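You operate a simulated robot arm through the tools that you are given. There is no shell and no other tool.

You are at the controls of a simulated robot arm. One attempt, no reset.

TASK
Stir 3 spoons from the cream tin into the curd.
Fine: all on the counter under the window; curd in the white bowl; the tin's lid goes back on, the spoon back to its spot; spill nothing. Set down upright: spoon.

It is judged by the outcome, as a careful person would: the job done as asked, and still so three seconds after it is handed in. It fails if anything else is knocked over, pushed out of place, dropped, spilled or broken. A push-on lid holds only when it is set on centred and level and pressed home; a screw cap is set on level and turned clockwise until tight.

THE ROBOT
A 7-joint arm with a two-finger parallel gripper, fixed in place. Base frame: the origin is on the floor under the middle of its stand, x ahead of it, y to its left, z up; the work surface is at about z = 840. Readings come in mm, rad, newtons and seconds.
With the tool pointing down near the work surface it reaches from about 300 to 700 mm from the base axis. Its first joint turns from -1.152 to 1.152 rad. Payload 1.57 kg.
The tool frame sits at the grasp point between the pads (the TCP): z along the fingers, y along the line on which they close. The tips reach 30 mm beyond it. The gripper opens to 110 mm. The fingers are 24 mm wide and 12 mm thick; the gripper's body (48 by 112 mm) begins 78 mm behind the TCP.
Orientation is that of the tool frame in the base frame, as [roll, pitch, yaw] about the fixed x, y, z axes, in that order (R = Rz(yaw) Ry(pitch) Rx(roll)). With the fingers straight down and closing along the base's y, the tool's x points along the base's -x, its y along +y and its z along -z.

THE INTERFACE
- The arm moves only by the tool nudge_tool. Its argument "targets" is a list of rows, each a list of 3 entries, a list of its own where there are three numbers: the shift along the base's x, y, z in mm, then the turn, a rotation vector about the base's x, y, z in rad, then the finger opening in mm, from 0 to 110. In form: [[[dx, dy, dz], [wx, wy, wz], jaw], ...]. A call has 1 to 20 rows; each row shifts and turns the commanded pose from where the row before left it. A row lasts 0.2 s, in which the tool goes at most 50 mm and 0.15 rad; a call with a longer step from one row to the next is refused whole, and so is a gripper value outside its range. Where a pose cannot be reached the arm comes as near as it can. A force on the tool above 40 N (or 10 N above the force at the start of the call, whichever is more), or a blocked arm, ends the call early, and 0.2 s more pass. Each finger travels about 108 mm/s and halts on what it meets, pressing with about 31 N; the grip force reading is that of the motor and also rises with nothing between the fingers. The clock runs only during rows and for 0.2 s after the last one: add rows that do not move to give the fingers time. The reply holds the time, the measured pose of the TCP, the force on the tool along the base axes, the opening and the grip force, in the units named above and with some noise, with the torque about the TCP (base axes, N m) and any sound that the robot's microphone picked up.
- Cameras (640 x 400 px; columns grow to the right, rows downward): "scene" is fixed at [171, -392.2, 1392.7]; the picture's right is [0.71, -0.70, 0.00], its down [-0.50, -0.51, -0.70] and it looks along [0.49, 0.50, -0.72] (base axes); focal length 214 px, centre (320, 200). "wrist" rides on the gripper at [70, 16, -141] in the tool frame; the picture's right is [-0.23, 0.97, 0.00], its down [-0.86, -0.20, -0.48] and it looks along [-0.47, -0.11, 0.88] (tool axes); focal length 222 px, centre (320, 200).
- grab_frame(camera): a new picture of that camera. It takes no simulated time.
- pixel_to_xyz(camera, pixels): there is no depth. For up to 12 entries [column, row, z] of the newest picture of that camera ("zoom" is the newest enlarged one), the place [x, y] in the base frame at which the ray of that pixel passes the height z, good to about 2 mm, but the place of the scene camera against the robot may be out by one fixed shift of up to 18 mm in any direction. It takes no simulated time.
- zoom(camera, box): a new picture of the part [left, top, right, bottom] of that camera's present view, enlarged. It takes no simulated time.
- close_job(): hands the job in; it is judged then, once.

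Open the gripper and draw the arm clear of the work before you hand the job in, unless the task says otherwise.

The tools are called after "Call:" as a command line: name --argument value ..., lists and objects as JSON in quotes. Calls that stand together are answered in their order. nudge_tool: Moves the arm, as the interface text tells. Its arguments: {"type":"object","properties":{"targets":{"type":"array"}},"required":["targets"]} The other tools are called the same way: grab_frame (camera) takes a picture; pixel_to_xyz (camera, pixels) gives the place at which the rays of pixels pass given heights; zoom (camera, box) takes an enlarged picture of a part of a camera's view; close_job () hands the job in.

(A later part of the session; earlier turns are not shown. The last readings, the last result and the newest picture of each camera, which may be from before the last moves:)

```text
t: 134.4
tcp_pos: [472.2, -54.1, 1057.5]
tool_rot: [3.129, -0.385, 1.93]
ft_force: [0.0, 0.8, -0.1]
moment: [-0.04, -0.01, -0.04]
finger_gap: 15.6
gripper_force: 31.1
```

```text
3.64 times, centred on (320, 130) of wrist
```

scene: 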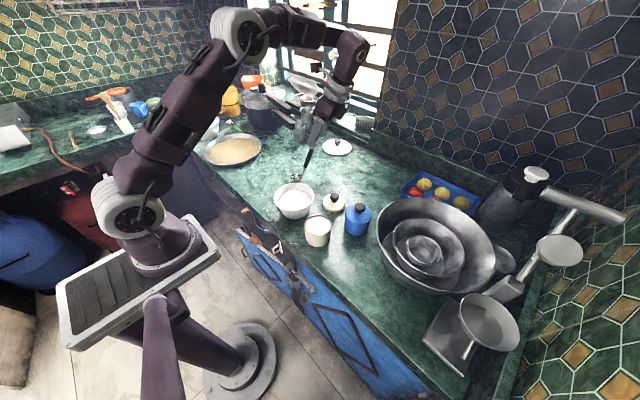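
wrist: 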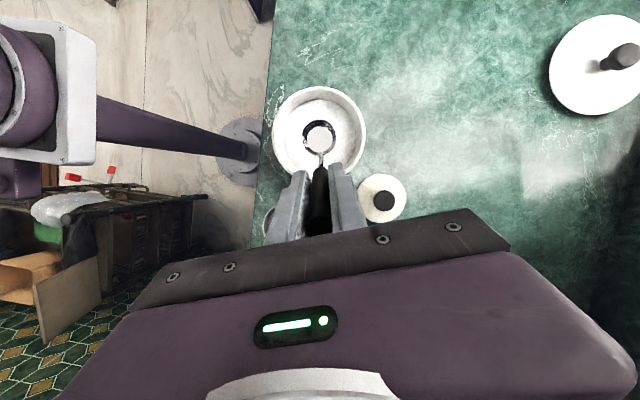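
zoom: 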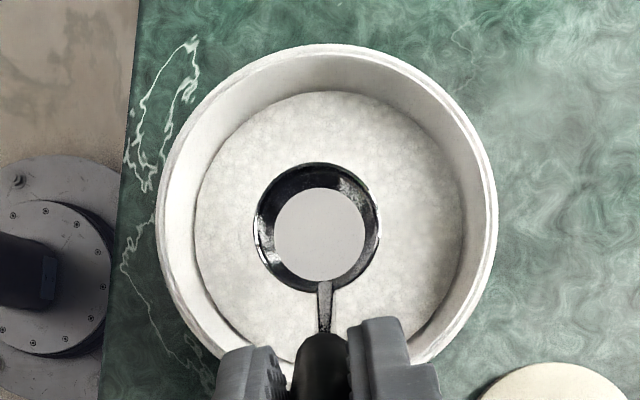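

The dipper is clean. I'll carry it to above its own spot, (568.5,64) for the TCP.

Call:
nudge_tool --targets '[[[10, 12, 0], [0, 0, 0], 0], [[20, 25, 0], [0, 0, 0], 0], [[25, 31, 0], [0, 0, 0], 0], [[23, 28, 0], [0, 0, 0], 0], [[12, 15, 0], [0, 0, 0], 0], [[6, 7, 0], [0, 0, 0], 0], [[0, 0, 0], [0, 0, 0], 0]]'

Call:
nudge_tool --targets '[[[0, 0, 0], [0, 0, 0], 0]]'

```text
t: 136.0
tcp_pos: [571.1, 63.4, 1058.0]
tool_rot: [3.13, -0.382, 1.929]
ft_force: [0.1, -0.4, -0.9]
moment: [-0.02, -0.04, 0.02]
finger_gap: 15.6
gripper_force: 31.3
```

```text
t: 136.4
tcp_pos: [569.2, 63.1, 1056.6]
tool_rot: [3.132, -0.383, 1.927]
ft_force: [0.5, -0.1, -1.1]
moment: [-0.06, 0.02, 0.02]
finger_gap: 15.7
gripper_force: 31.1
```

The position reads about (570,63). I'll correct by (-1.5,+0.7) and lower to about 8 mm above the counter.

Call:
nudge_tool --targets '[[[-1.5, 0.7, -25], [0, 0, 0], 0], [[0, 0, -25], [0, 0, 0], 0], [[0, 0, -20], [0, 0, 0], 0], [[0, 0, -12], [0, 0, 0], 0], [[0, 0, -6], [0, 0, 0], 0], [[0, 0, 0], [0, 0, 0], 0]]'

Call:
zoom --camera "wrist" --box '[270, 100, 370, 200]'

Call:
zoom --camera "scene" --box '[285, 130, 345, 190]'

```text
t: 137.8
tcp_pos: [568.9, 62.3, 968.6]
tool_rot: [3.127, -0.377, 1.928]
ft_force: [2.7, -9.7, 22.3]
moment: [0.05, -0.12, -0.04]
finger_gap: 15.8
gripper_force: 31.3
```

```text
4.00 times, centred on (320, 150) of wrist
```

zoom: 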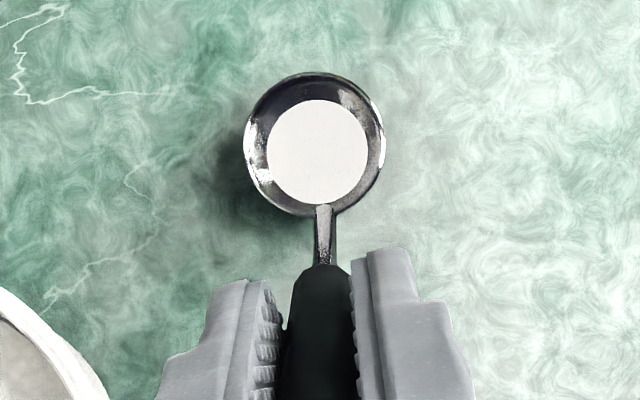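

```text
6.67 times, centred on (315, 160) of scene
```

zoom: 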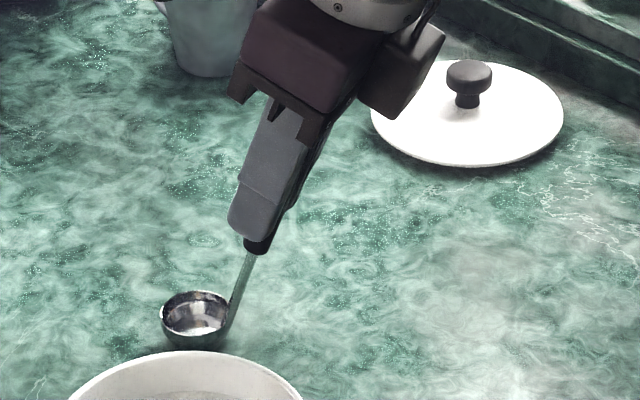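

Contact came early (22 N at z 968.6): the handle has slipped about 7 mm in the grip, so the cup is already on the counter. I'll ease off slightly and compare the cup's place with the first pictures.

Call:
nudge_tool --targets '[[[0, 0, 1.2], [0, 0, 0], 0], [[0, 0, 0], [0, 0, 0], 0]]'

Call:
zoom --camera "scene" --box '[280, 140, 344, 180]'

Call:
zoom --camera "scene" --box '[290, 165, 322, 185]'

```text
t: 138.4
tcp_pos: [566.7, 64.9, 968.3]
tool_rot: [3.133, -0.385, 1.928]
ft_force: [0.3, 0.3, 0.9]
moment: [0.15, 0.03, 0.03]
finger_gap: 15.4
gripper_force: 31.2
```

```text
10.00 times, centred on (312, 160) of scene
```

zoom: 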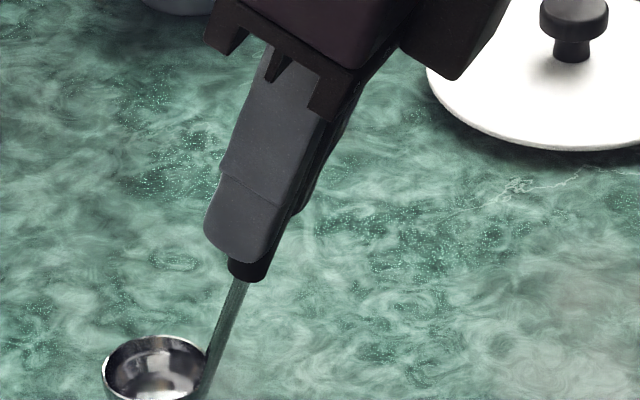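

```text
16.00 times, centred on (306, 175) of scene
```

zoom: 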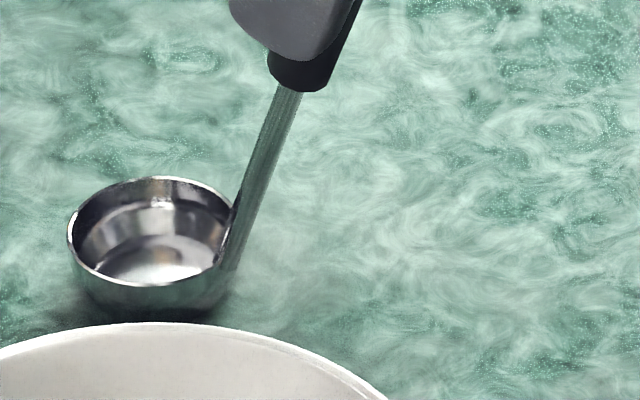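

Compared with the first view the cup is about 2 mm off (columns 102–207 now, 107–211 then). I'll lift a touch, shift (+2,-0.7) and set it down again in small steps.

Call:
nudge_tool --targets '[[[0, 0, 2], [0, 0, 0], 0], [[2, -0.7, 0], [0, 0, 0], 0], [[0, 0, -1], [0, 0, 0], 0], [[0, 0, -1], [0, 0, 0], 0], [[0, 0, 0], [0, 0, 0], 0]]'

Call:
zoom --camera "scene" --box '[280, 140, 344, 180]'

Call:
zoom --camera "scene" --box '[290, 165, 322, 185]'

```text
t: 139.6
tcp_pos: [570.6, 64.2, 969.1]
tool_rot: [3.131, -0.383, 1.928]
ft_force: [-0.9, 0.0, -0.6]
moment: [-0.03, -0.01, -0.03]
finger_gap: 15.4
gripper_force: 30.8
```

```text
10.00 times, centred on (312, 160) of scene
```

zoom: 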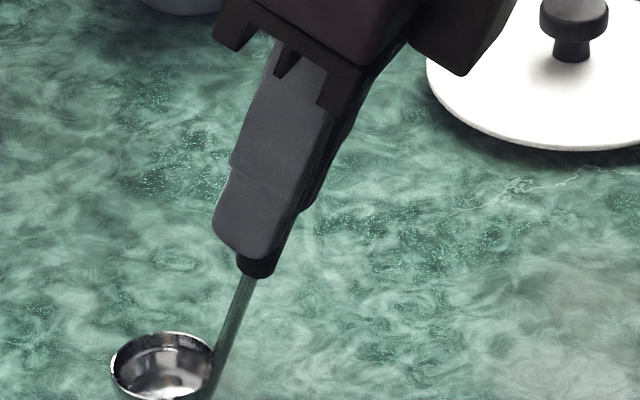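

```text
16.00 times, centred on (306, 175) of scene
```

zoom: 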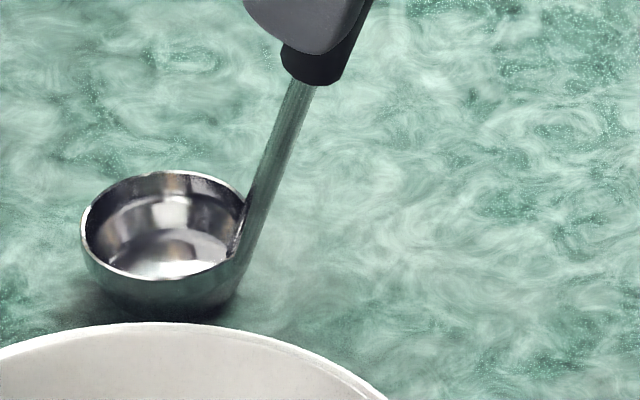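

Now the cup hovers about 1.5 mm up, at columns 111–214, about 1.4 mm too far right. I'll shift (-1,+0.8) and lower in 0.7 mm steps to contact.

Call:
nudge_tool --targets '[[[-1, 0.8, 0], [0, 0, 0], 0], [[0, 0, -0.7], [0, 0, 0], 0], [[0, 0, -0.7], [0, 0, 0], 0], [[0, 0, 0], [0, 0, 0], 0]]'

Call:
zoom --camera "scene" --box '[280, 140, 344, 180]'

```text
t: 140.6
tcp_pos: [570.6, 64.8, 969.3]
tool_rot: [3.129, -0.38, 1.931]
ft_force: [-2.1, -0.1, 11.0]
moment: [0.53, 0.27, 0.07]
finger_gap: 15.6
gripper_force: 31.3
```

```text
10.00 times, centred on (312, 160) of scene
```

zoom: 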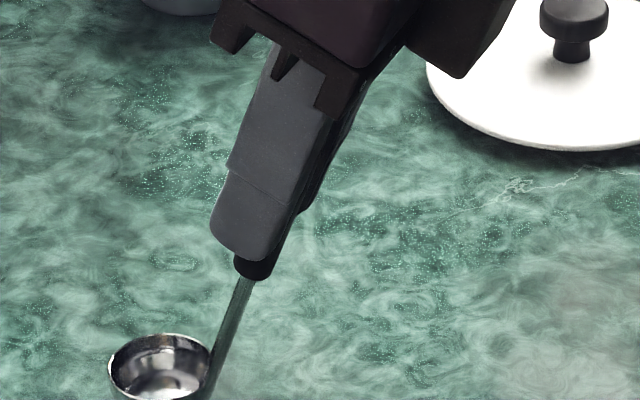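

The cup is within half a millimetre of its original place (columns 108–212) and rests on the counter with 11 N. I'll ease off half a millimetre and check before opening.

Call:
nudge_tool --targets '[[[0, 0, 0.5], [0, 0, 0], 0], [[0, 0, 0], [0, 0, 0], 0]]'

Call:
zoom --camera "scene" --box '[290, 165, 322, 185]'

Call:
zoom --camera "wrist" --box '[270, 100, 370, 200]'

```text
t: 141.2
tcp_pos: [570.6, 63.5, 968.8]
tool_rot: [3.131, -0.383, 1.929]
ft_force: [-0.3, 3.0, 5.4]
moment: [0.64, 0.19, 0.04]
finger_gap: 15.7
gripper_force: 31.2
```

```text
16.00 times, centred on (306, 175) of scene
```

zoom: 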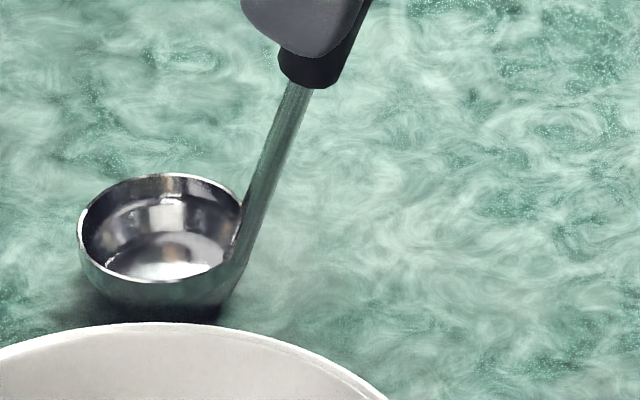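

```text
4.00 times, centred on (320, 150) of wrist
```

zoom: 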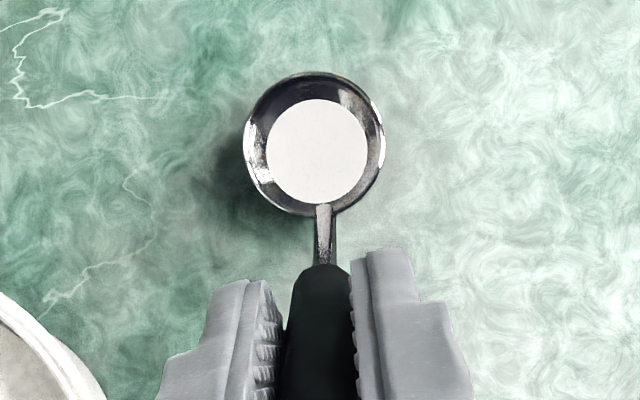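

The dipper stands on its spot with a light load (5 N). I'll open the fingers slowly.

Call:
nudge_tool --targets '[[[0, 0, 0], [0, 0, 0], 16.5], [[0, 0, 0], [0, 0, 0], 18], [[0, 0, 0], [0, 0, 0], 22], [[0, 0, 0], [0, 0, 0], 28], [[0, 0, 0], [0, 0, 0], 36], [[0, 0, 0], [0, 0, 0], 46], [[0, 0, 0], [0, 0, 0], 56], [[0, 0, 0], [0, 0, 0], 60]]'

Call:
zoom --camera "wrist" --box '[250, 90, 390, 230]'

Call:
zoom --camera "scene" --box '[280, 140, 344, 180]'

```text
t: 143.0
tcp_pos: [570.1, 63.6, 969.9]
tool_rot: [3.13, -0.383, 1.927]
ft_force: [0.5, 0.1, -0.1]
moment: [0.0, 0.02, 0.0]
finger_gap: 59.7
gripper_force: 0.0
```

```text
2.86 times, centred on (320, 160) of wrist
```

zoom: 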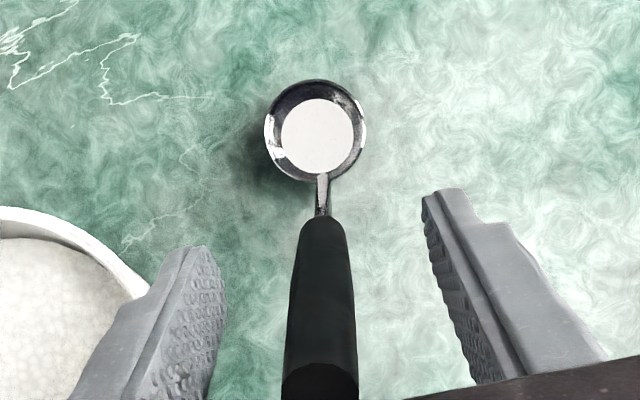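

```text
10.00 times, centred on (312, 160) of scene
```

zoom: 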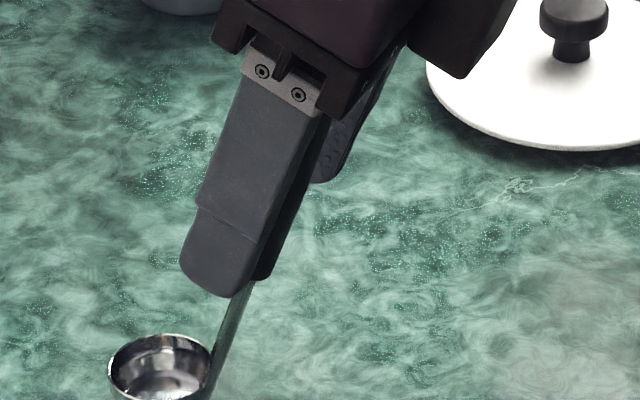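

The dipper stands freely, upright. I'll back away along the handle's own axis.

Call:
nudge_tool --targets '[[[2.6, -7.0, 18.6], [0, 0, 0], 60], [[3.6, -9.6, 25.5], [0, 0, 0], 60], [[3.6, -9.6, 25.5], [0, 0, 0], 60], [[3.6, -9.6, 25.5], [0, 0, 0], 60], [[3.6, -9.6, 25.5], [0, 0, 0], 60], [[0, 0, 0], [0, 0, 0], 60]]'

Call:
zoom --camera "scene" --box '[280, 140, 344, 180]'

Call:
grab_frame --camera "wrist"

```text
t: 144.4
tcp_pos: [586.3, 17.3, 1088.7]
tool_rot: [3.131, -0.382, 1.93]
ft_force: [-0.2, -0.8, 0.3]
moment: [0.0, 0.03, 0.04]
finger_gap: 60.2
gripper_force: 0.0
```

```text
10.00 times, centred on (312, 160) of scene
```

zoom: 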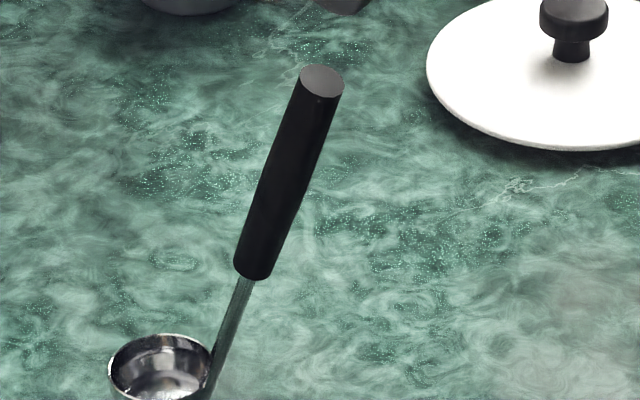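

```text
taken
```

wrist: 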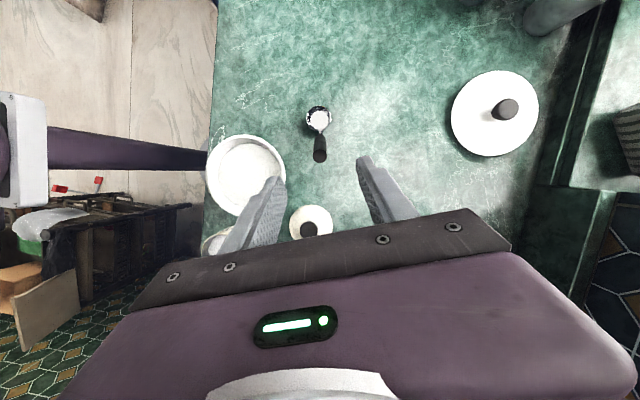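

The dipper is back where it was (handle end at zoom (322,82), as at the start). Now the lid: I'll straighten the tool and move above the knob at about (564.5,-69.5).

Call:
nudge_tool --targets '[[[0, 0, 5], [-0.0033, 0.0087, 0.0037], 60], [[-5.5, -22, 0], [-0.119, -0.0444, 0], 60], [[-5.5, -22, 0], [-0.119, -0.0444, 0], 60], [[-5.5, -22, -15], [-0.119, -0.0444, 0], 60], [[-5.3, -20.8, -20], [0, 0, 0], 60], [[0, 0, -20], [0, 0, 0], 60], [[0, 0, 0], [0, 0, 0], 60]]'

Call:
zoom --camera "wrist" --box '[270, 95, 370, 195]'

```text
t: 146.0
tcp_pos: [562.7, -67.8, 1038.2]
tool_rot: [-3.141, 0.001, 1.929]
ft_force: [0.4, 0.8, -0.4]
moment: [0.02, 0.0, -0.02]
finger_gap: 59.9
gripper_force: 0.0
```

```text
4.00 times, centred on (320, 145) of wrist
```

zoom: 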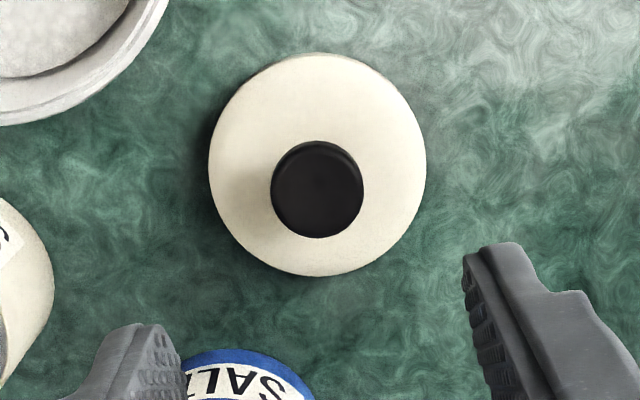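

The lid's knob is at zoom (317,190). I'll get its position at its present height, z about 884.

Call:
pixel_to_xyz --camera "zoom" --pixels '[[317, 190, 884], [271, 190, 884], [363, 190, 884], [317, 142, 884], [317, 237, 884], [209, 165, 850], [427, 165, 850], [317, 276, 850], [317, 53, 850]]'

```text
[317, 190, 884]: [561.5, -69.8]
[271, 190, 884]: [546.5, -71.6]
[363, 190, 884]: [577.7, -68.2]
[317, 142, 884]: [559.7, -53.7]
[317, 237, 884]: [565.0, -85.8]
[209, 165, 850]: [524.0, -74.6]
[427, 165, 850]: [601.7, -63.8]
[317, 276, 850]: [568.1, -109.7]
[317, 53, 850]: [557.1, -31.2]
```

The knob's centre is at about (562.4,-70). I'll go down to just above it and check the centring before closing.

Call:
nudge_tool --targets '[[[-0.3, -2, -40], [0, 0, 0], 60], [[0, 0, -40], [0, 0, 0], 60], [[0, 0, -35], [0, 0, 0], 60], [[0, 0, -20], [0, 0, 0], 60], [[0, 0, -9], [0, 0, 0], 60], [[0, 0, 0], [0, 0, 0], 60]]'

Call:
zoom --camera "wrist" --box '[240, 95, 400, 215]'

```text
t: 147.4
tcp_pos: [561.2, -70.1, 893.4]
tool_rot: [-3.141, 0.001, 1.93]
ft_force: [-0.1, -0.3, -0.1]
moment: [0.01, 0.03, -0.02]
finger_gap: 60.1
gripper_force: 0.2
```

```text
3.33 times, centred on (320, 155) of wrist
```

zoom: 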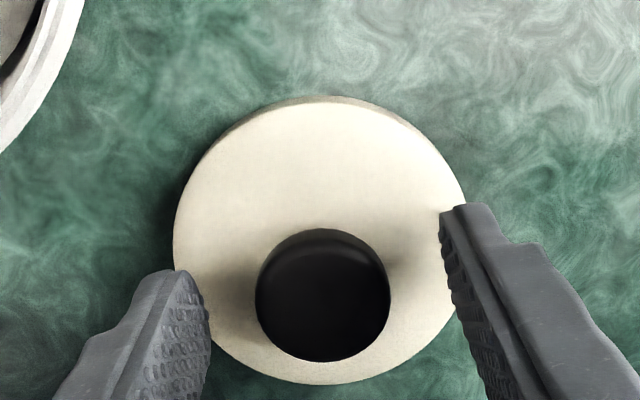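

The knob is centred between the fingers (columns 256–390, as at the first grasp). I'll close on it.

Call:
nudge_tool --targets '[[[0, 0, 0], [0, 0, 0], 48], [[0, 0, 0], [0, 0, 0], 38], [[0, 0, 0], [0, 0, 0], 32], [[0, 0, 0], [0, 0, 0], 26], [[0, 0, 0], [0, 0, 0], 20], [[0, 0, 0], [0, 0, 0], 20], [[0, 0, 0], [0, 0, 0], 20]]'

Call:
zoom --camera "wrist" --box '[240, 95, 400, 215]'

```text
t: 149.0
tcp_pos: [563.0, -68.7, 894.6]
tool_rot: [3.139, -0.001, 1.929]
ft_force: [0.8, -0.7, 0.0]
moment: [0.06, 0.01, -0.01]
finger_gap: 30.5
gripper_force: 31.5
```

```text
3.33 times, centred on (320, 155) of wrist
```

zoom: 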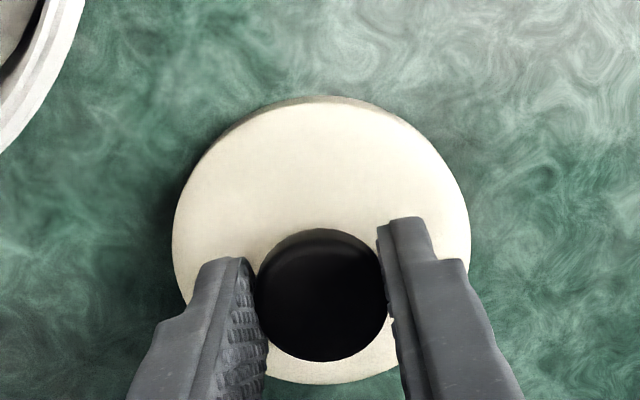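

The lid is gripped (30.5 mm, 31 N). I'll lift it and take a frame from which to re-measure the tin's rim.

Call:
nudge_tool --targets '[[[0, 0, 5], [0, 0, 0], 20], [[0, 0, 15], [0, 0, 0], 20], [[0, 0, 30], [0, 0, 0], 20], [[0, 0, 40], [0, 0, 0], 20], [[0, 0, 40], [0, 0, 0], 20], [[0, 0, 0], [0, 0, 0], 20]]'

Call:
grab_frame --camera "wrist"

Call:
zoom --camera "wrist" --box '[155, 110, 255, 210]'

```text
t: 150.4
tcp_pos: [564.2, -67.3, 1027.9]
tool_rot: [3.14, 0.0, 1.928]
ft_force: [0.2, -0.2, -0.3]
moment: [0.04, 0.02, 0.04]
finger_gap: 30.3
gripper_force: 30.8
```

```text
taken
```

wrist: 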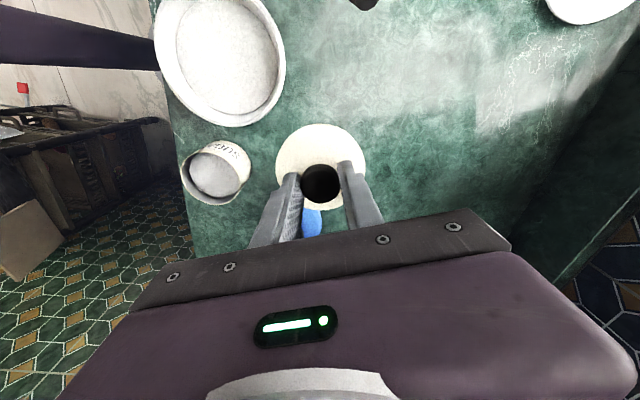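

```text
4.00 times, centred on (205, 160) of wrist
```

zoom: 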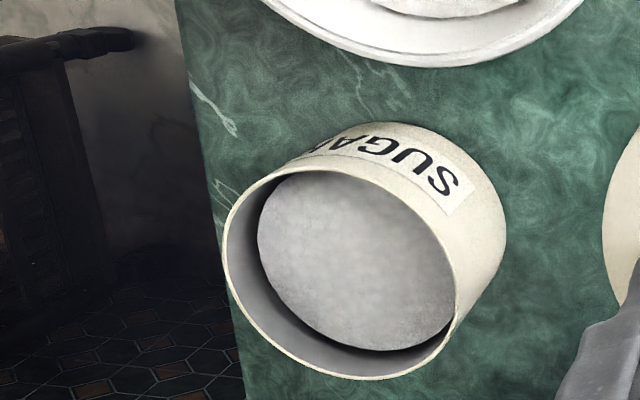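

The tin's rim ellipse spans about columns 222–457 and rows 165–381 in the zoom. I'll compute its centre at the rim height.

Call:
pixel_to_xyz --camera "zoom" --pixels '[[222, 255, 898], [457, 300, 898], [310, 166, 898], [370, 381, 898], [339, 275, 898], [250, 330, 898], [430, 360, 898], [245, 195, 898], [420, 215, 898]]'

```text
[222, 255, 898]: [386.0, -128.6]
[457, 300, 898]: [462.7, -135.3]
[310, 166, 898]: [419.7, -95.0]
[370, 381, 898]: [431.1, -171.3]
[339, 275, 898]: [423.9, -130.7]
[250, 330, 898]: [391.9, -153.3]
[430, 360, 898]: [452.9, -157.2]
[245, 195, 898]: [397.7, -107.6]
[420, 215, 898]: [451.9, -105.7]
```

The centre comes out near (425,-132), within the noise of this slanted view. I'll compare the tin's place in the scene with earlier zooms of the same box to see whether it moved at all.

Call:
zoom --camera "scene" --box '[295, 200, 345, 240]'

Call:
zoom --camera "scene" --box '[302, 212, 334, 234]'

Call:
zoom --camera "scene" --box '[300, 205, 340, 250]'

```text
10.00 times, centred on (320, 220) of scene
```

zoom: 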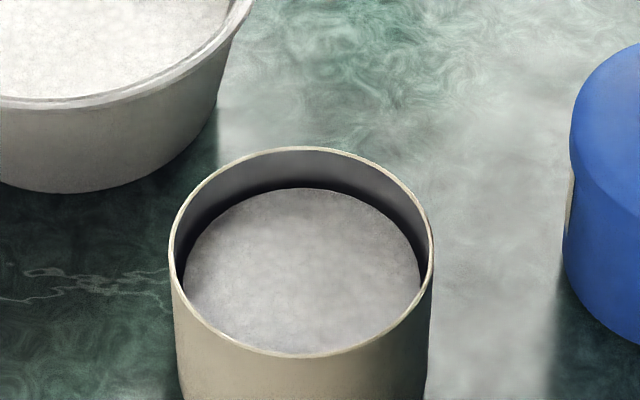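

```text
16.00 times, centred on (318, 223) of scene
```

zoom: 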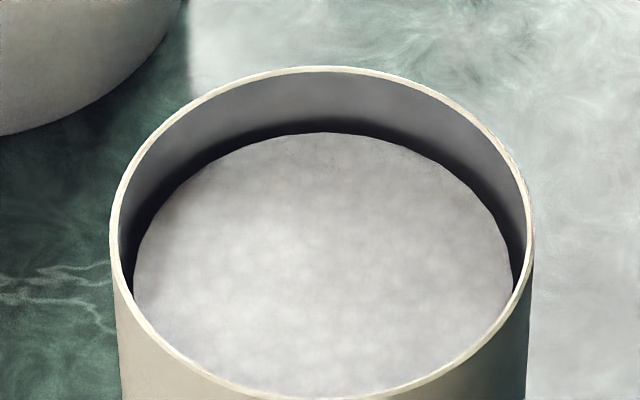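

```text
8.89 times, centred on (320, 228) of scene
```

zoom: 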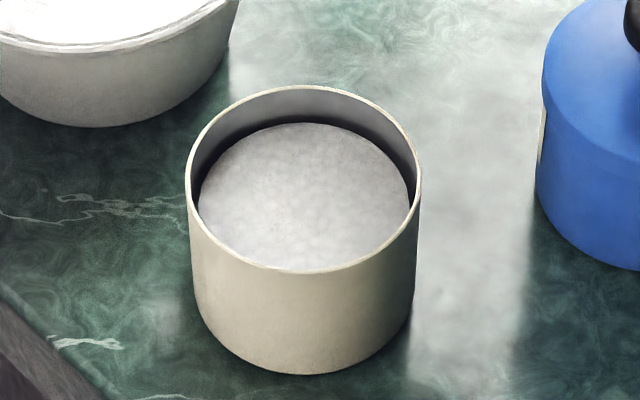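

Comparing rims (16x zoom: columns 107–529 then, 110–533 now), the tin moved only about 0.6 mm, so the lid should go on at TCP about (427,-131). I'll carry it there, staying level at z 1028.

Call:
nudge_tool --targets '[[[-20, -9.2, 0], [0, 0, 0], 20], [[-34, -15.7, 0], [0, 0, 0], 20], [[-34, -15.7, 0], [0, 0, 0], 20], [[-30, -13.9, 0], [0, 0, 0], 20], [[-18.7, -8.6, 0], [0, 0, 0], 20], [[0, 0, 0], [0, 0, 0], 20]]'

Call:
nudge_tool --targets '[[[0, 0, 0], [0, 0, 0], 20]]'

Call:
zoom --camera "scene" --box '[300, 205, 340, 250]'

Call:
zoom --camera "wrist" --box '[240, 95, 400, 215]'

```text
t: 151.8
tcp_pos: [426.4, -134.2, 1026.4]
tool_rot: [3.14, 0.0, 1.928]
ft_force: [0.5, 0.3, 0.3]
moment: [0.02, 0.05, -0.02]
finger_gap: 30.3
gripper_force: 30.9
```

```text
t: 152.2
tcp_pos: [427.4, -133.8, 1025.1]
tool_rot: [3.141, 0.0, 1.929]
ft_force: [-0.4, 0.6, -0.5]
moment: [0.0, -0.01, -0.02]
finger_gap: 30.3
gripper_force: 30.4
```

```text
8.89 times, centred on (320, 228) of scene
```

zoom: 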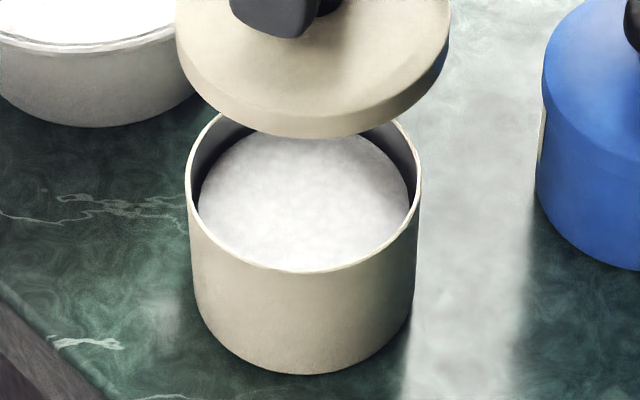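

```text
3.33 times, centred on (320, 155) of wrist
```

zoom: 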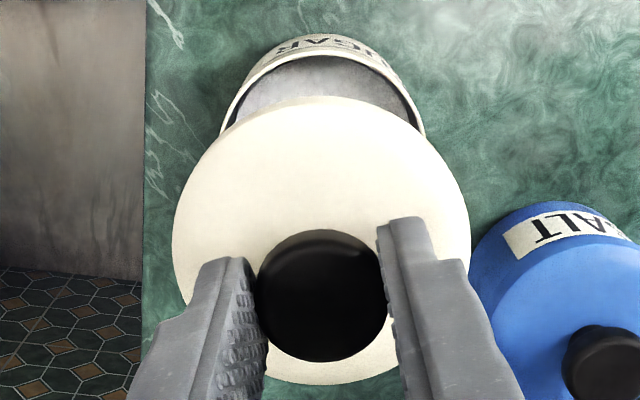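

In the scene, the lid's centre is about 3 mm right of the tin's axis, and the TCP reads y -134. I'll correct by (-0.8,+3) and lower to about 7 mm above the tin's rim.

Call:
nudge_tool --targets '[[[-0.8, 3, -20], [0, 0, 0], 20], [[0, 0, -20], [0, 0, 0], 20], [[0, 0, -15], [0, 0, 0], 20], [[0, 0, -10], [0, 0, 0], 20], [[0, 0, 0], [0, 0, 0], 20], [[0, 0, 0], [0, 0, 0], 20]]'

Call:
zoom --camera "scene" --box '[300, 205, 340, 250]'

Call:
zoom --camera "wrist" --box '[240, 95, 400, 215]'

```text
t: 153.6
tcp_pos: [427.0, -130.0, 961.7]
tool_rot: [-3.141, 0.0, 1.929]
ft_force: [0.9, 0.2, -0.4]
moment: [0.02, 0.02, 0.01]
finger_gap: 30.0
gripper_force: 30.8
```

```text
8.89 times, centred on (320, 228) of scene
```

zoom: 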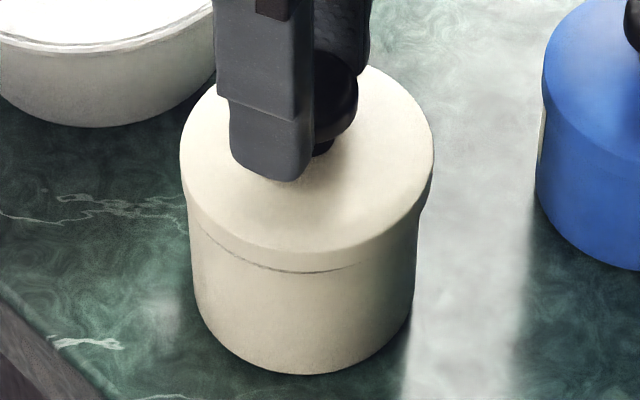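

```text
3.33 times, centred on (320, 155) of wrist
```

zoom: 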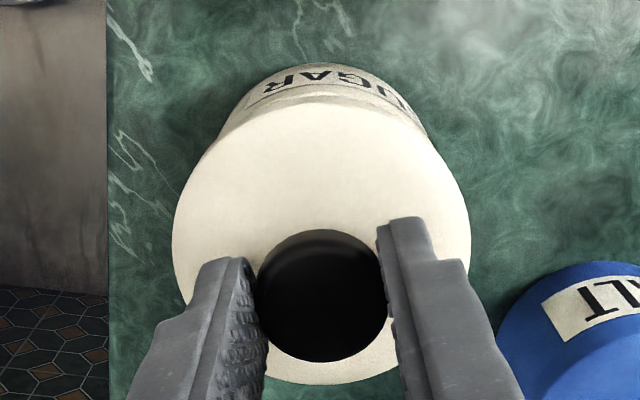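

At z 961.7 the scene puts the lid about 1.2 mm right of the tin's axis. I'll zoom on the visible arc of the tin's base in the wrist view to get the offset in both directions.

Call:
zoom --camera "wrist" --box '[285, 105, 365, 155]'

```text
8.00 times, centred on (325, 130) of wrist
```

zoom: 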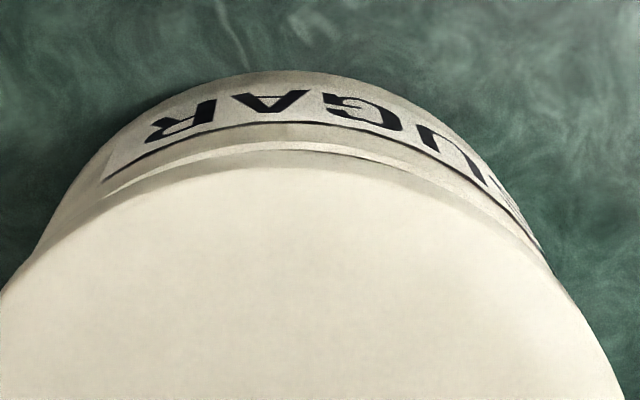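

The base's arc runs through about (170,105), (230,80), (290,70), (350,78), (400,97) and (450,128). I'll intersect these with the counter height, plus the rim's light band at z 898.

Call:
pixel_to_xyz --camera "zoom" --pixels '[[120, 140, 841], [170, 105, 841], [230, 80, 841], [290, 70, 841], [350, 78, 841], [400, 97, 841], [450, 128, 841], [150, 168, 898], [290, 143, 898], [420, 165, 898], [5, 285, 889], [575, 300, 889]]'

```text
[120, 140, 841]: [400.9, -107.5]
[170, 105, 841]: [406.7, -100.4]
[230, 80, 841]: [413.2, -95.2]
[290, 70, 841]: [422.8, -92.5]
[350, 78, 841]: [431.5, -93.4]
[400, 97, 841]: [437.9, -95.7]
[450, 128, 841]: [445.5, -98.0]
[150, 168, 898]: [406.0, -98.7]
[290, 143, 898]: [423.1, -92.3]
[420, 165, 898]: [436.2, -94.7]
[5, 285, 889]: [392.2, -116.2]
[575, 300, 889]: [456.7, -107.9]
```

The fits put the tool within about 1 mm of the tin's axis; combining both views I'll shift (-1.3,+0.2) and lower 7 mm, then check the overhang on both sides in the scene.

Call:
nudge_tool --targets '[[[-1.3, 0.2, 0], [0, 0, 0], 20], [[0, 0, -4], [0, 0, 0], 20], [[0, 0, -3], [0, 0, 0], 20], [[0, 0, 0], [0, 0, 0], 20]]'

Call:
zoom --camera "scene" --box '[302, 212, 334, 234]'

Call:
zoom --camera "scene" --box '[300, 205, 340, 250]'

Call:
zoom --camera "wrist" --box '[285, 105, 365, 155]'

```text
t: 154.6
tcp_pos: [424.6, -129.9, 953.4]
tool_rot: [3.141, 0.0, 1.928]
ft_force: [-0.7, -0.2, -0.4]
moment: [0.03, 0.02, -0.02]
finger_gap: 30.2
gripper_force: 30.5
```

```text
16.00 times, centred on (318, 223) of scene
```

zoom: 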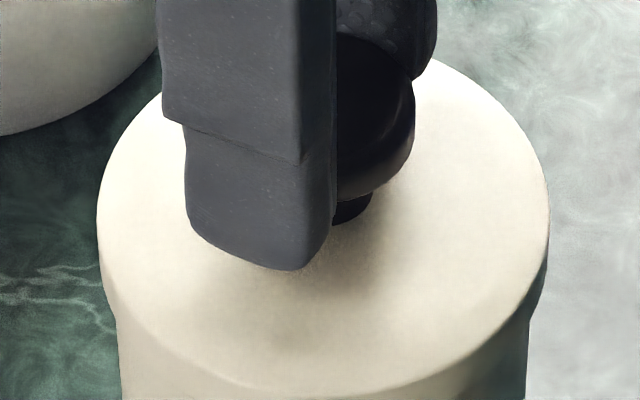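

```text
8.89 times, centred on (320, 228) of scene
```

zoom: 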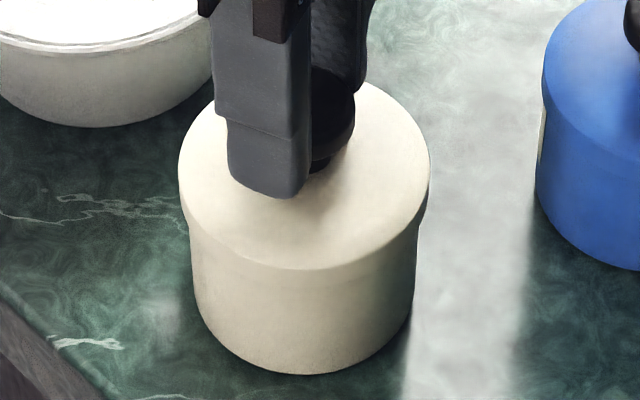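

```text
8.00 times, centred on (325, 130) of wrist
```

zoom: 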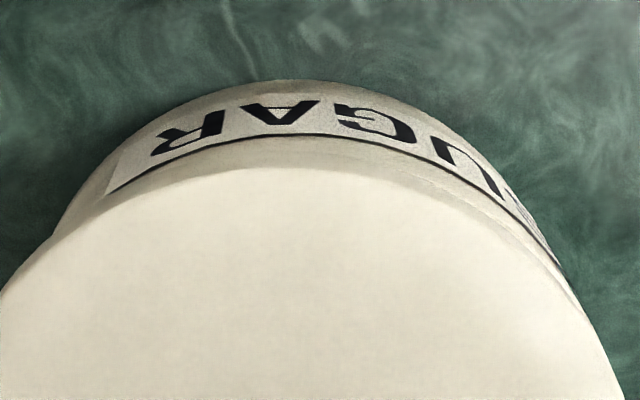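

The lid is now centred within about half a millimetre (16x zoom: lid 97–549, tin 110–533). I'll lower it in small steps, watching the force for the rim contact.

Call:
nudge_tool --targets '[[[-0.2, -0.3, -1], [0, 0, 0], 20], [[0, 0, -1], [0, 0, 0], 20], [[0, 0, -1], [0, 0, 0], 20], [[0, 0, -1], [0, 0, 0], 20], [[0, 0, 0], [0, 0, 0], 20]]'

Call:
zoom --camera "scene" --box '[300, 205, 340, 250]'

```text
t: 155.8
tcp_pos: [424.9, -130.2, 948.4]
tool_rot: [3.14, 0.001, 1.929]
ft_force: [0.4, -1.0, 0.0]
moment: [0.03, 0.0, 0.02]
finger_gap: 30.1
gripper_force: 30.9
```

```text
8.89 times, centred on (320, 228) of scene
```

zoom: 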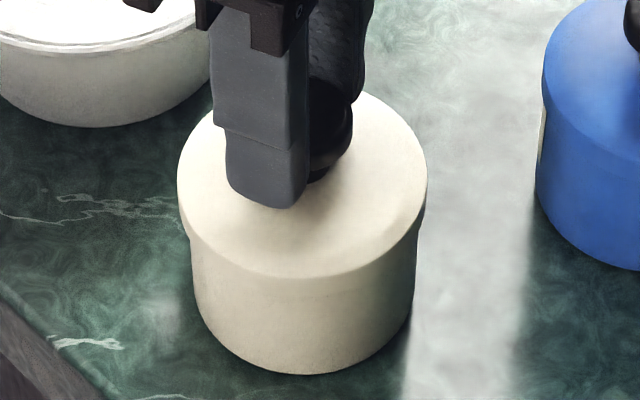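

At z 948 there is still no force, and the lid spans 177–428, centred on the tin (303). I continue down in 1 mm steps.

Call:
nudge_tool --targets '[[[0, 0, -1], [0, 0, 0], 20], [[0, 0, -1], [0, 0, 0], 20], [[0, 0, -1], [0, 0, 0], 20], [[0, 0, 0], [0, 0, 0], 20]]'

Call:
zoom --camera "scene" --box '[300, 205, 340, 250]'

```text
t: 156.8
tcp_pos: [426.1, -130.4, 946.8]
tool_rot: [3.137, 0.002, 1.929]
ft_force: [7.0, 11.5, 35.7]
moment: [0.24, -0.21, -0.08]
finger_gap: 30.2
gripper_force: 30.9
heard: snap
```

```text
8.89 times, centred on (320, 228) of scene
```

zoom: 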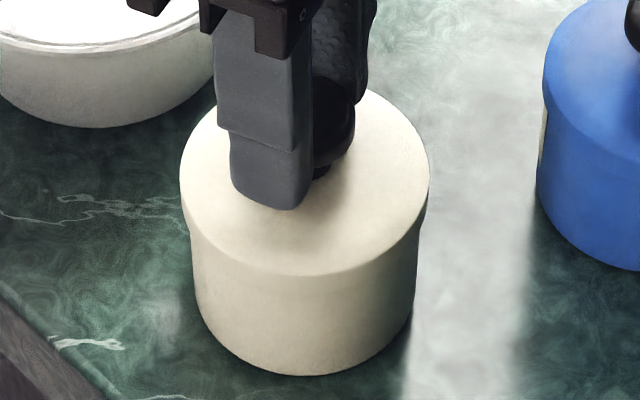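

A snap was heard with 36 N of downward force, so the lid has gone home. I'll ease the load off (up 1 mm, slight sideways release) and inspect before letting go.

Call:
nudge_tool --targets '[[[0.4, 0.6, 1], [0, 0, 0], 20], [[0, 0, 0.6], [0, 0, 0], 20], [[0, 0, 0], [0, 0, 0], 20]]'

Call:
zoom --camera "scene" --box '[300, 205, 340, 250]'

Call:
zoom --camera "wrist" --box '[240, 95, 400, 215]'

```text
t: 157.6
tcp_pos: [425.0, -129.8, 947.8]
tool_rot: [-3.139, -0.001, 1.928]
ft_force: [-0.1, 0.5, -0.4]
moment: [0.02, 0.02, 0.03]
finger_gap: 30.3
gripper_force: 31.1
heard: snap
```

```text
8.89 times, centred on (320, 228) of scene
```

zoom: 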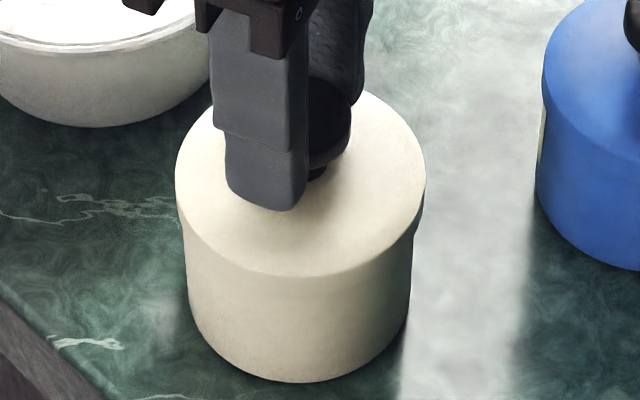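

```text
3.33 times, centred on (320, 155) of wrist
```

zoom: 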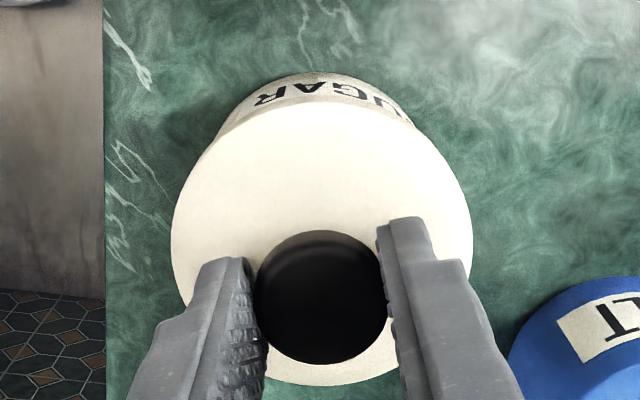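

A second snap sounded on easing off, and the tin's base now shows at row 383 instead of 375, so something shifted. I'll look closely before doing anything else.

Call:
zoom --camera "scene" --box '[300, 215, 340, 250]'

Call:
zoom --camera "wrist" --box '[285, 105, 365, 155]'

Call:
zoom --camera "scene" --box '[260, 160, 380, 250]'

```text
11.43 times, centred on (320, 232) of scene
```

zoom: 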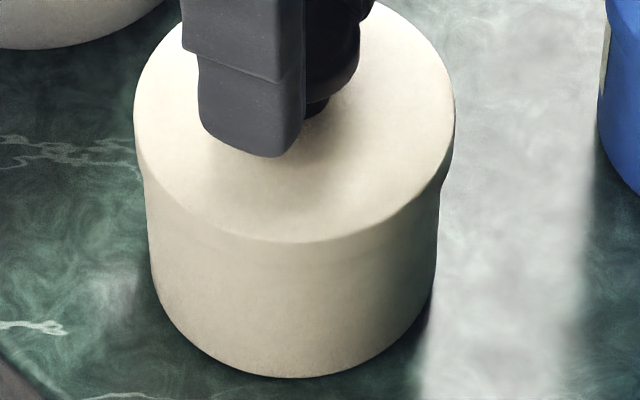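

```text
8.00 times, centred on (325, 130) of wrist
```

zoom: 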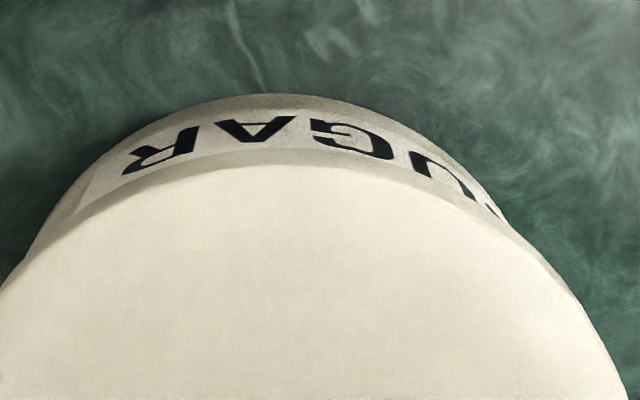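

```text
4.44 times, centred on (320, 205) of scene
```

zoom: 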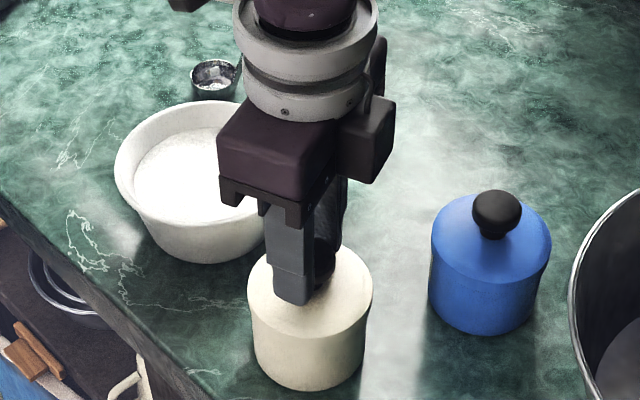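

Comparing views, the tin slid about 4 mm to centre itself under the lid when it first snapped, and easing up by 1.6 mm has popped the lid up about 2 mm again. Lid and tin are now concentric, so I'll press straight down again in small steps and listen for the snap.

Call:
nudge_tool --targets '[[[0, 0, -0.8], [0, 0, 0], 20], [[0, 0, -0.7], [0, 0, 0], 20], [[0, 0, 0], [0, 0, 0], 20]]'

Call:
zoom --camera "scene" --box '[300, 215, 340, 250]'

```text
t: 158.4
tcp_pos: [426.3, -130.2, 946.6]
tool_rot: [3.141, 0.0, 1.926]
ft_force: [1.2, -0.6, 0.3]
moment: [-0.01, -0.01, 0.01]
finger_gap: 30.1
gripper_force: 30.4
```

```text
11.43 times, centred on (320, 232) of scene
```

zoom: 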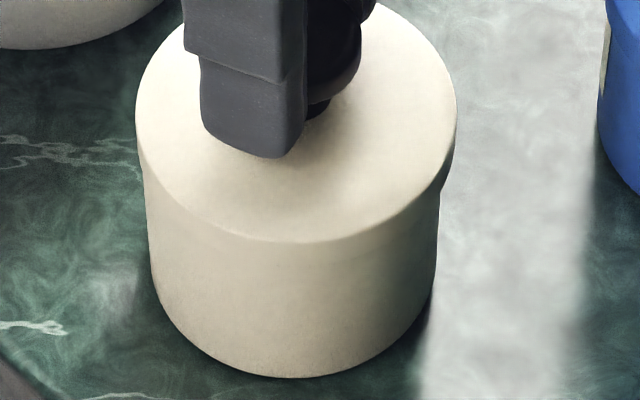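

No force yet at z 946.6; lid and tin still look concentric. I'll keep pressing down.

Call:
nudge_tool --targets '[[[0, 0, -0.7], [0, 0, 0], 20], [[0, 0, -0.7], [0, 0, 0], 20], [[0, 0, 0], [0, 0, 0], 20]]'

Call:
zoom --camera "scene" --box '[300, 215, 340, 250]'

```text
t: 159.2
tcp_pos: [424.5, -130.5, 945.2]
tool_rot: [3.14, 0.003, 1.927]
ft_force: [-5.6, -0.7, 35.2]
moment: [-0.33, 0.04, -0.12]
finger_gap: 30.2
gripper_force: 31.3
```

```text
11.43 times, centred on (320, 232) of scene
```

zoom: 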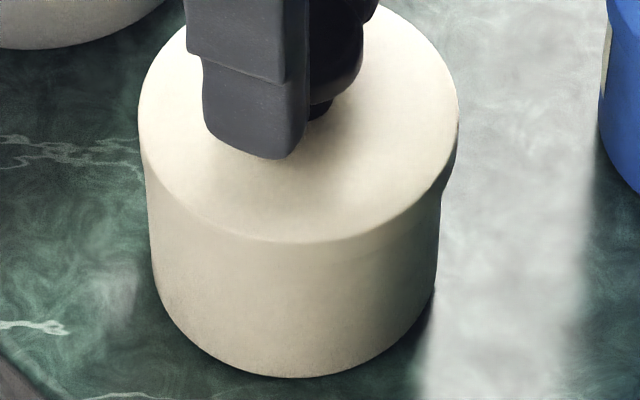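

It reads 35 N with no snap and some sideways force, so the grip is holding the lid slightly off the tin's axis. I'll unload, let go so the lid can settle freely on the rim, and then press it home from the top of the knob with closed fingers.

Call:
nudge_tool --targets '[[[0, 0, 1.0], [0, 0, 0], 20], [[0, 0, 0], [0, 0, 0], 20]]'

Call:
zoom --camera "wrist" --box '[285, 105, 365, 155]'

Call:
zoom --camera "scene" --box '[300, 215, 340, 250]'

```text
t: 159.8
tcp_pos: [425.2, -129.7, 944.8]
tool_rot: [3.141, -0.005, 1.929]
ft_force: [-0.3, -3.1, 5.3]
moment: [-0.2, -0.13, -0.06]
finger_gap: 30.0
gripper_force: 31.1
```

```text
8.00 times, centred on (325, 130) of wrist
```

zoom: 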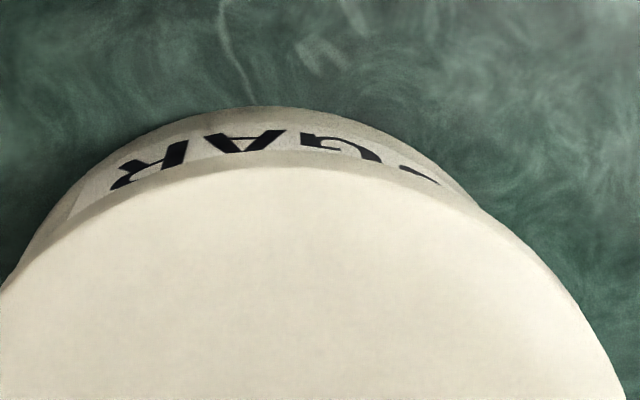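

```text
11.43 times, centred on (320, 232) of scene
```

zoom: 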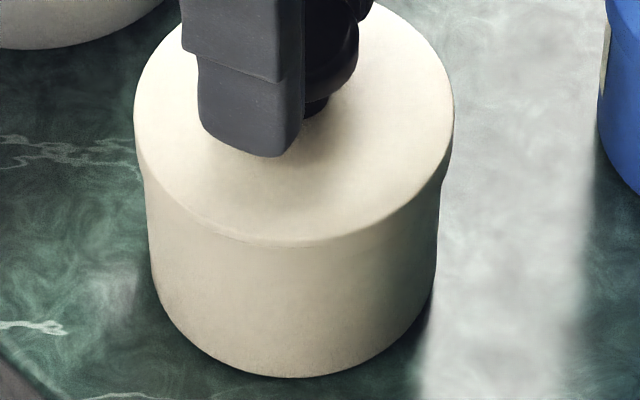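

The wrist view suggests the tin's base lies about 4 mm to one side of the lid. I'll take very close looks at the junction between lid and tin before acting.

Call:
zoom --camera "scene" --box '[302, 225, 322, 240]'

Call:
zoom --camera "scene" --box '[318, 220, 338, 235]'

Call:
zoom --camera "scene" --box '[300, 232, 336, 250]'

Call:
zoom --camera "wrist" --box '[240, 95, 400, 215]'

```text
16.00 times, centred on (312, 232) of scene
```

zoom: 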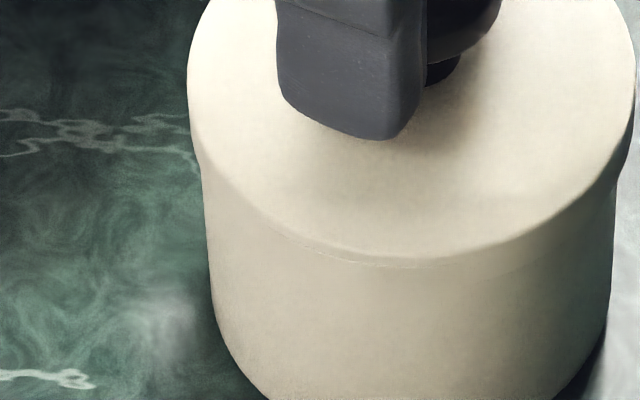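

```text
16.00 times, centred on (328, 228) of scene
```

zoom: 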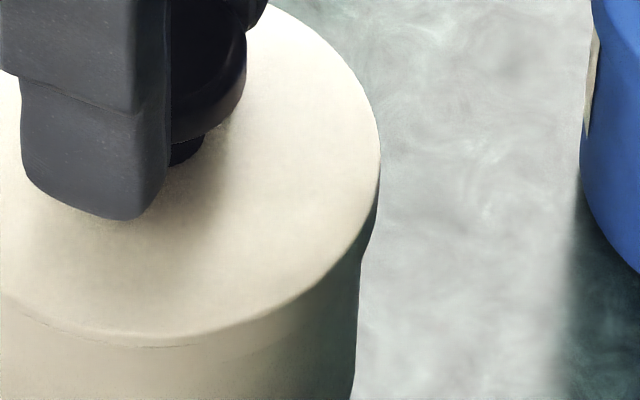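

```text
16.00 times, centred on (318, 241) of scene
```

zoom: 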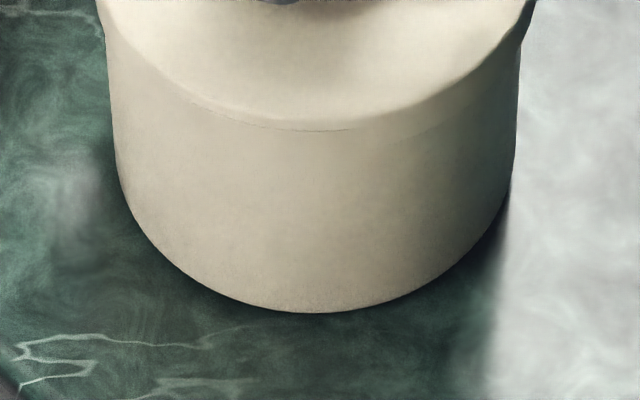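

```text
3.33 times, centred on (320, 155) of wrist
```

zoom: 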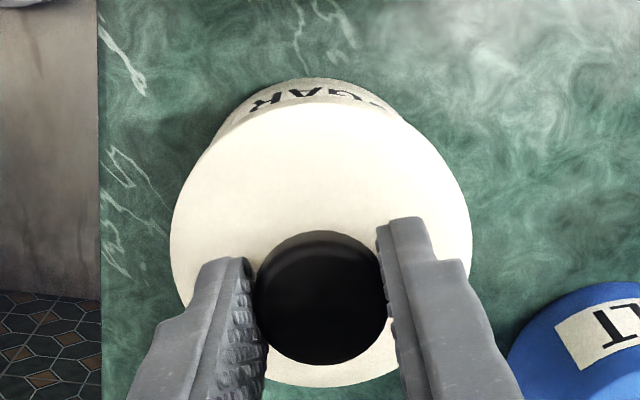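

The lid seems not to be sitting concentrically, so I'll lift it straight off again, re-measure the tin, and set it on properly. First a slow lift of 12 mm, watching that the tin stays.

Call:
nudge_tool --targets '[[[0, 0, 2], [0, 0, 0], 20], [[0, 0, 3], [0, 0, 0], 20], [[0, 0, 3], [0, 0, 0], 20], [[0, 0, 4], [0, 0, 0], 20], [[0, 0, 0], [0, 0, 0], 20]]'

Call:
zoom --camera "scene" --box '[300, 205, 340, 250]'

Call:
zoom --camera "wrist" --box '[240, 95, 400, 215]'

```text
t: 161.0
tcp_pos: [425.6, -128.9, 958.6]
tool_rot: [3.141, 0.001, 1.928]
ft_force: [-0.6, 0.3, -0.7]
moment: [0.04, 0.03, -0.03]
finger_gap: 30.1
gripper_force: 31.1
```

```text
8.89 times, centred on (320, 228) of scene
```

zoom: 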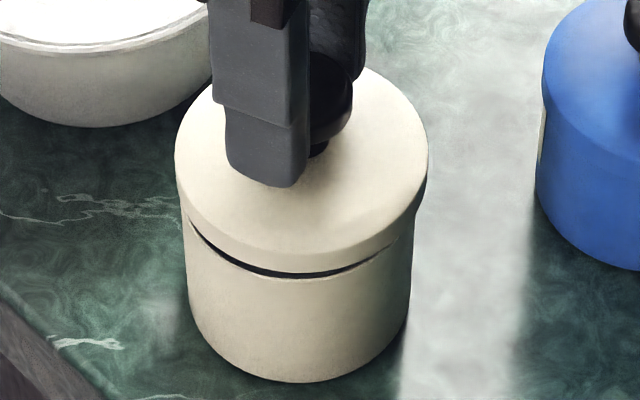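

```text
3.33 times, centred on (320, 155) of wrist
```

zoom: 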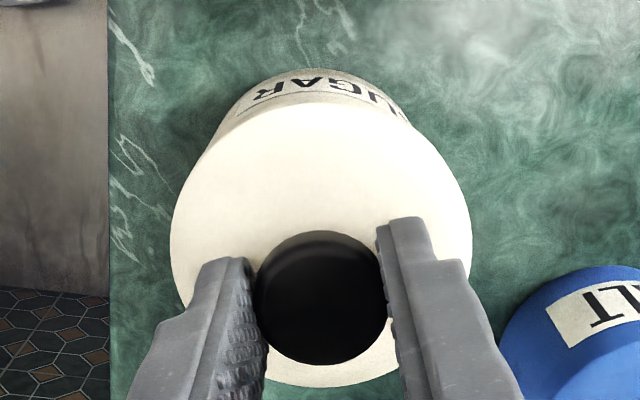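

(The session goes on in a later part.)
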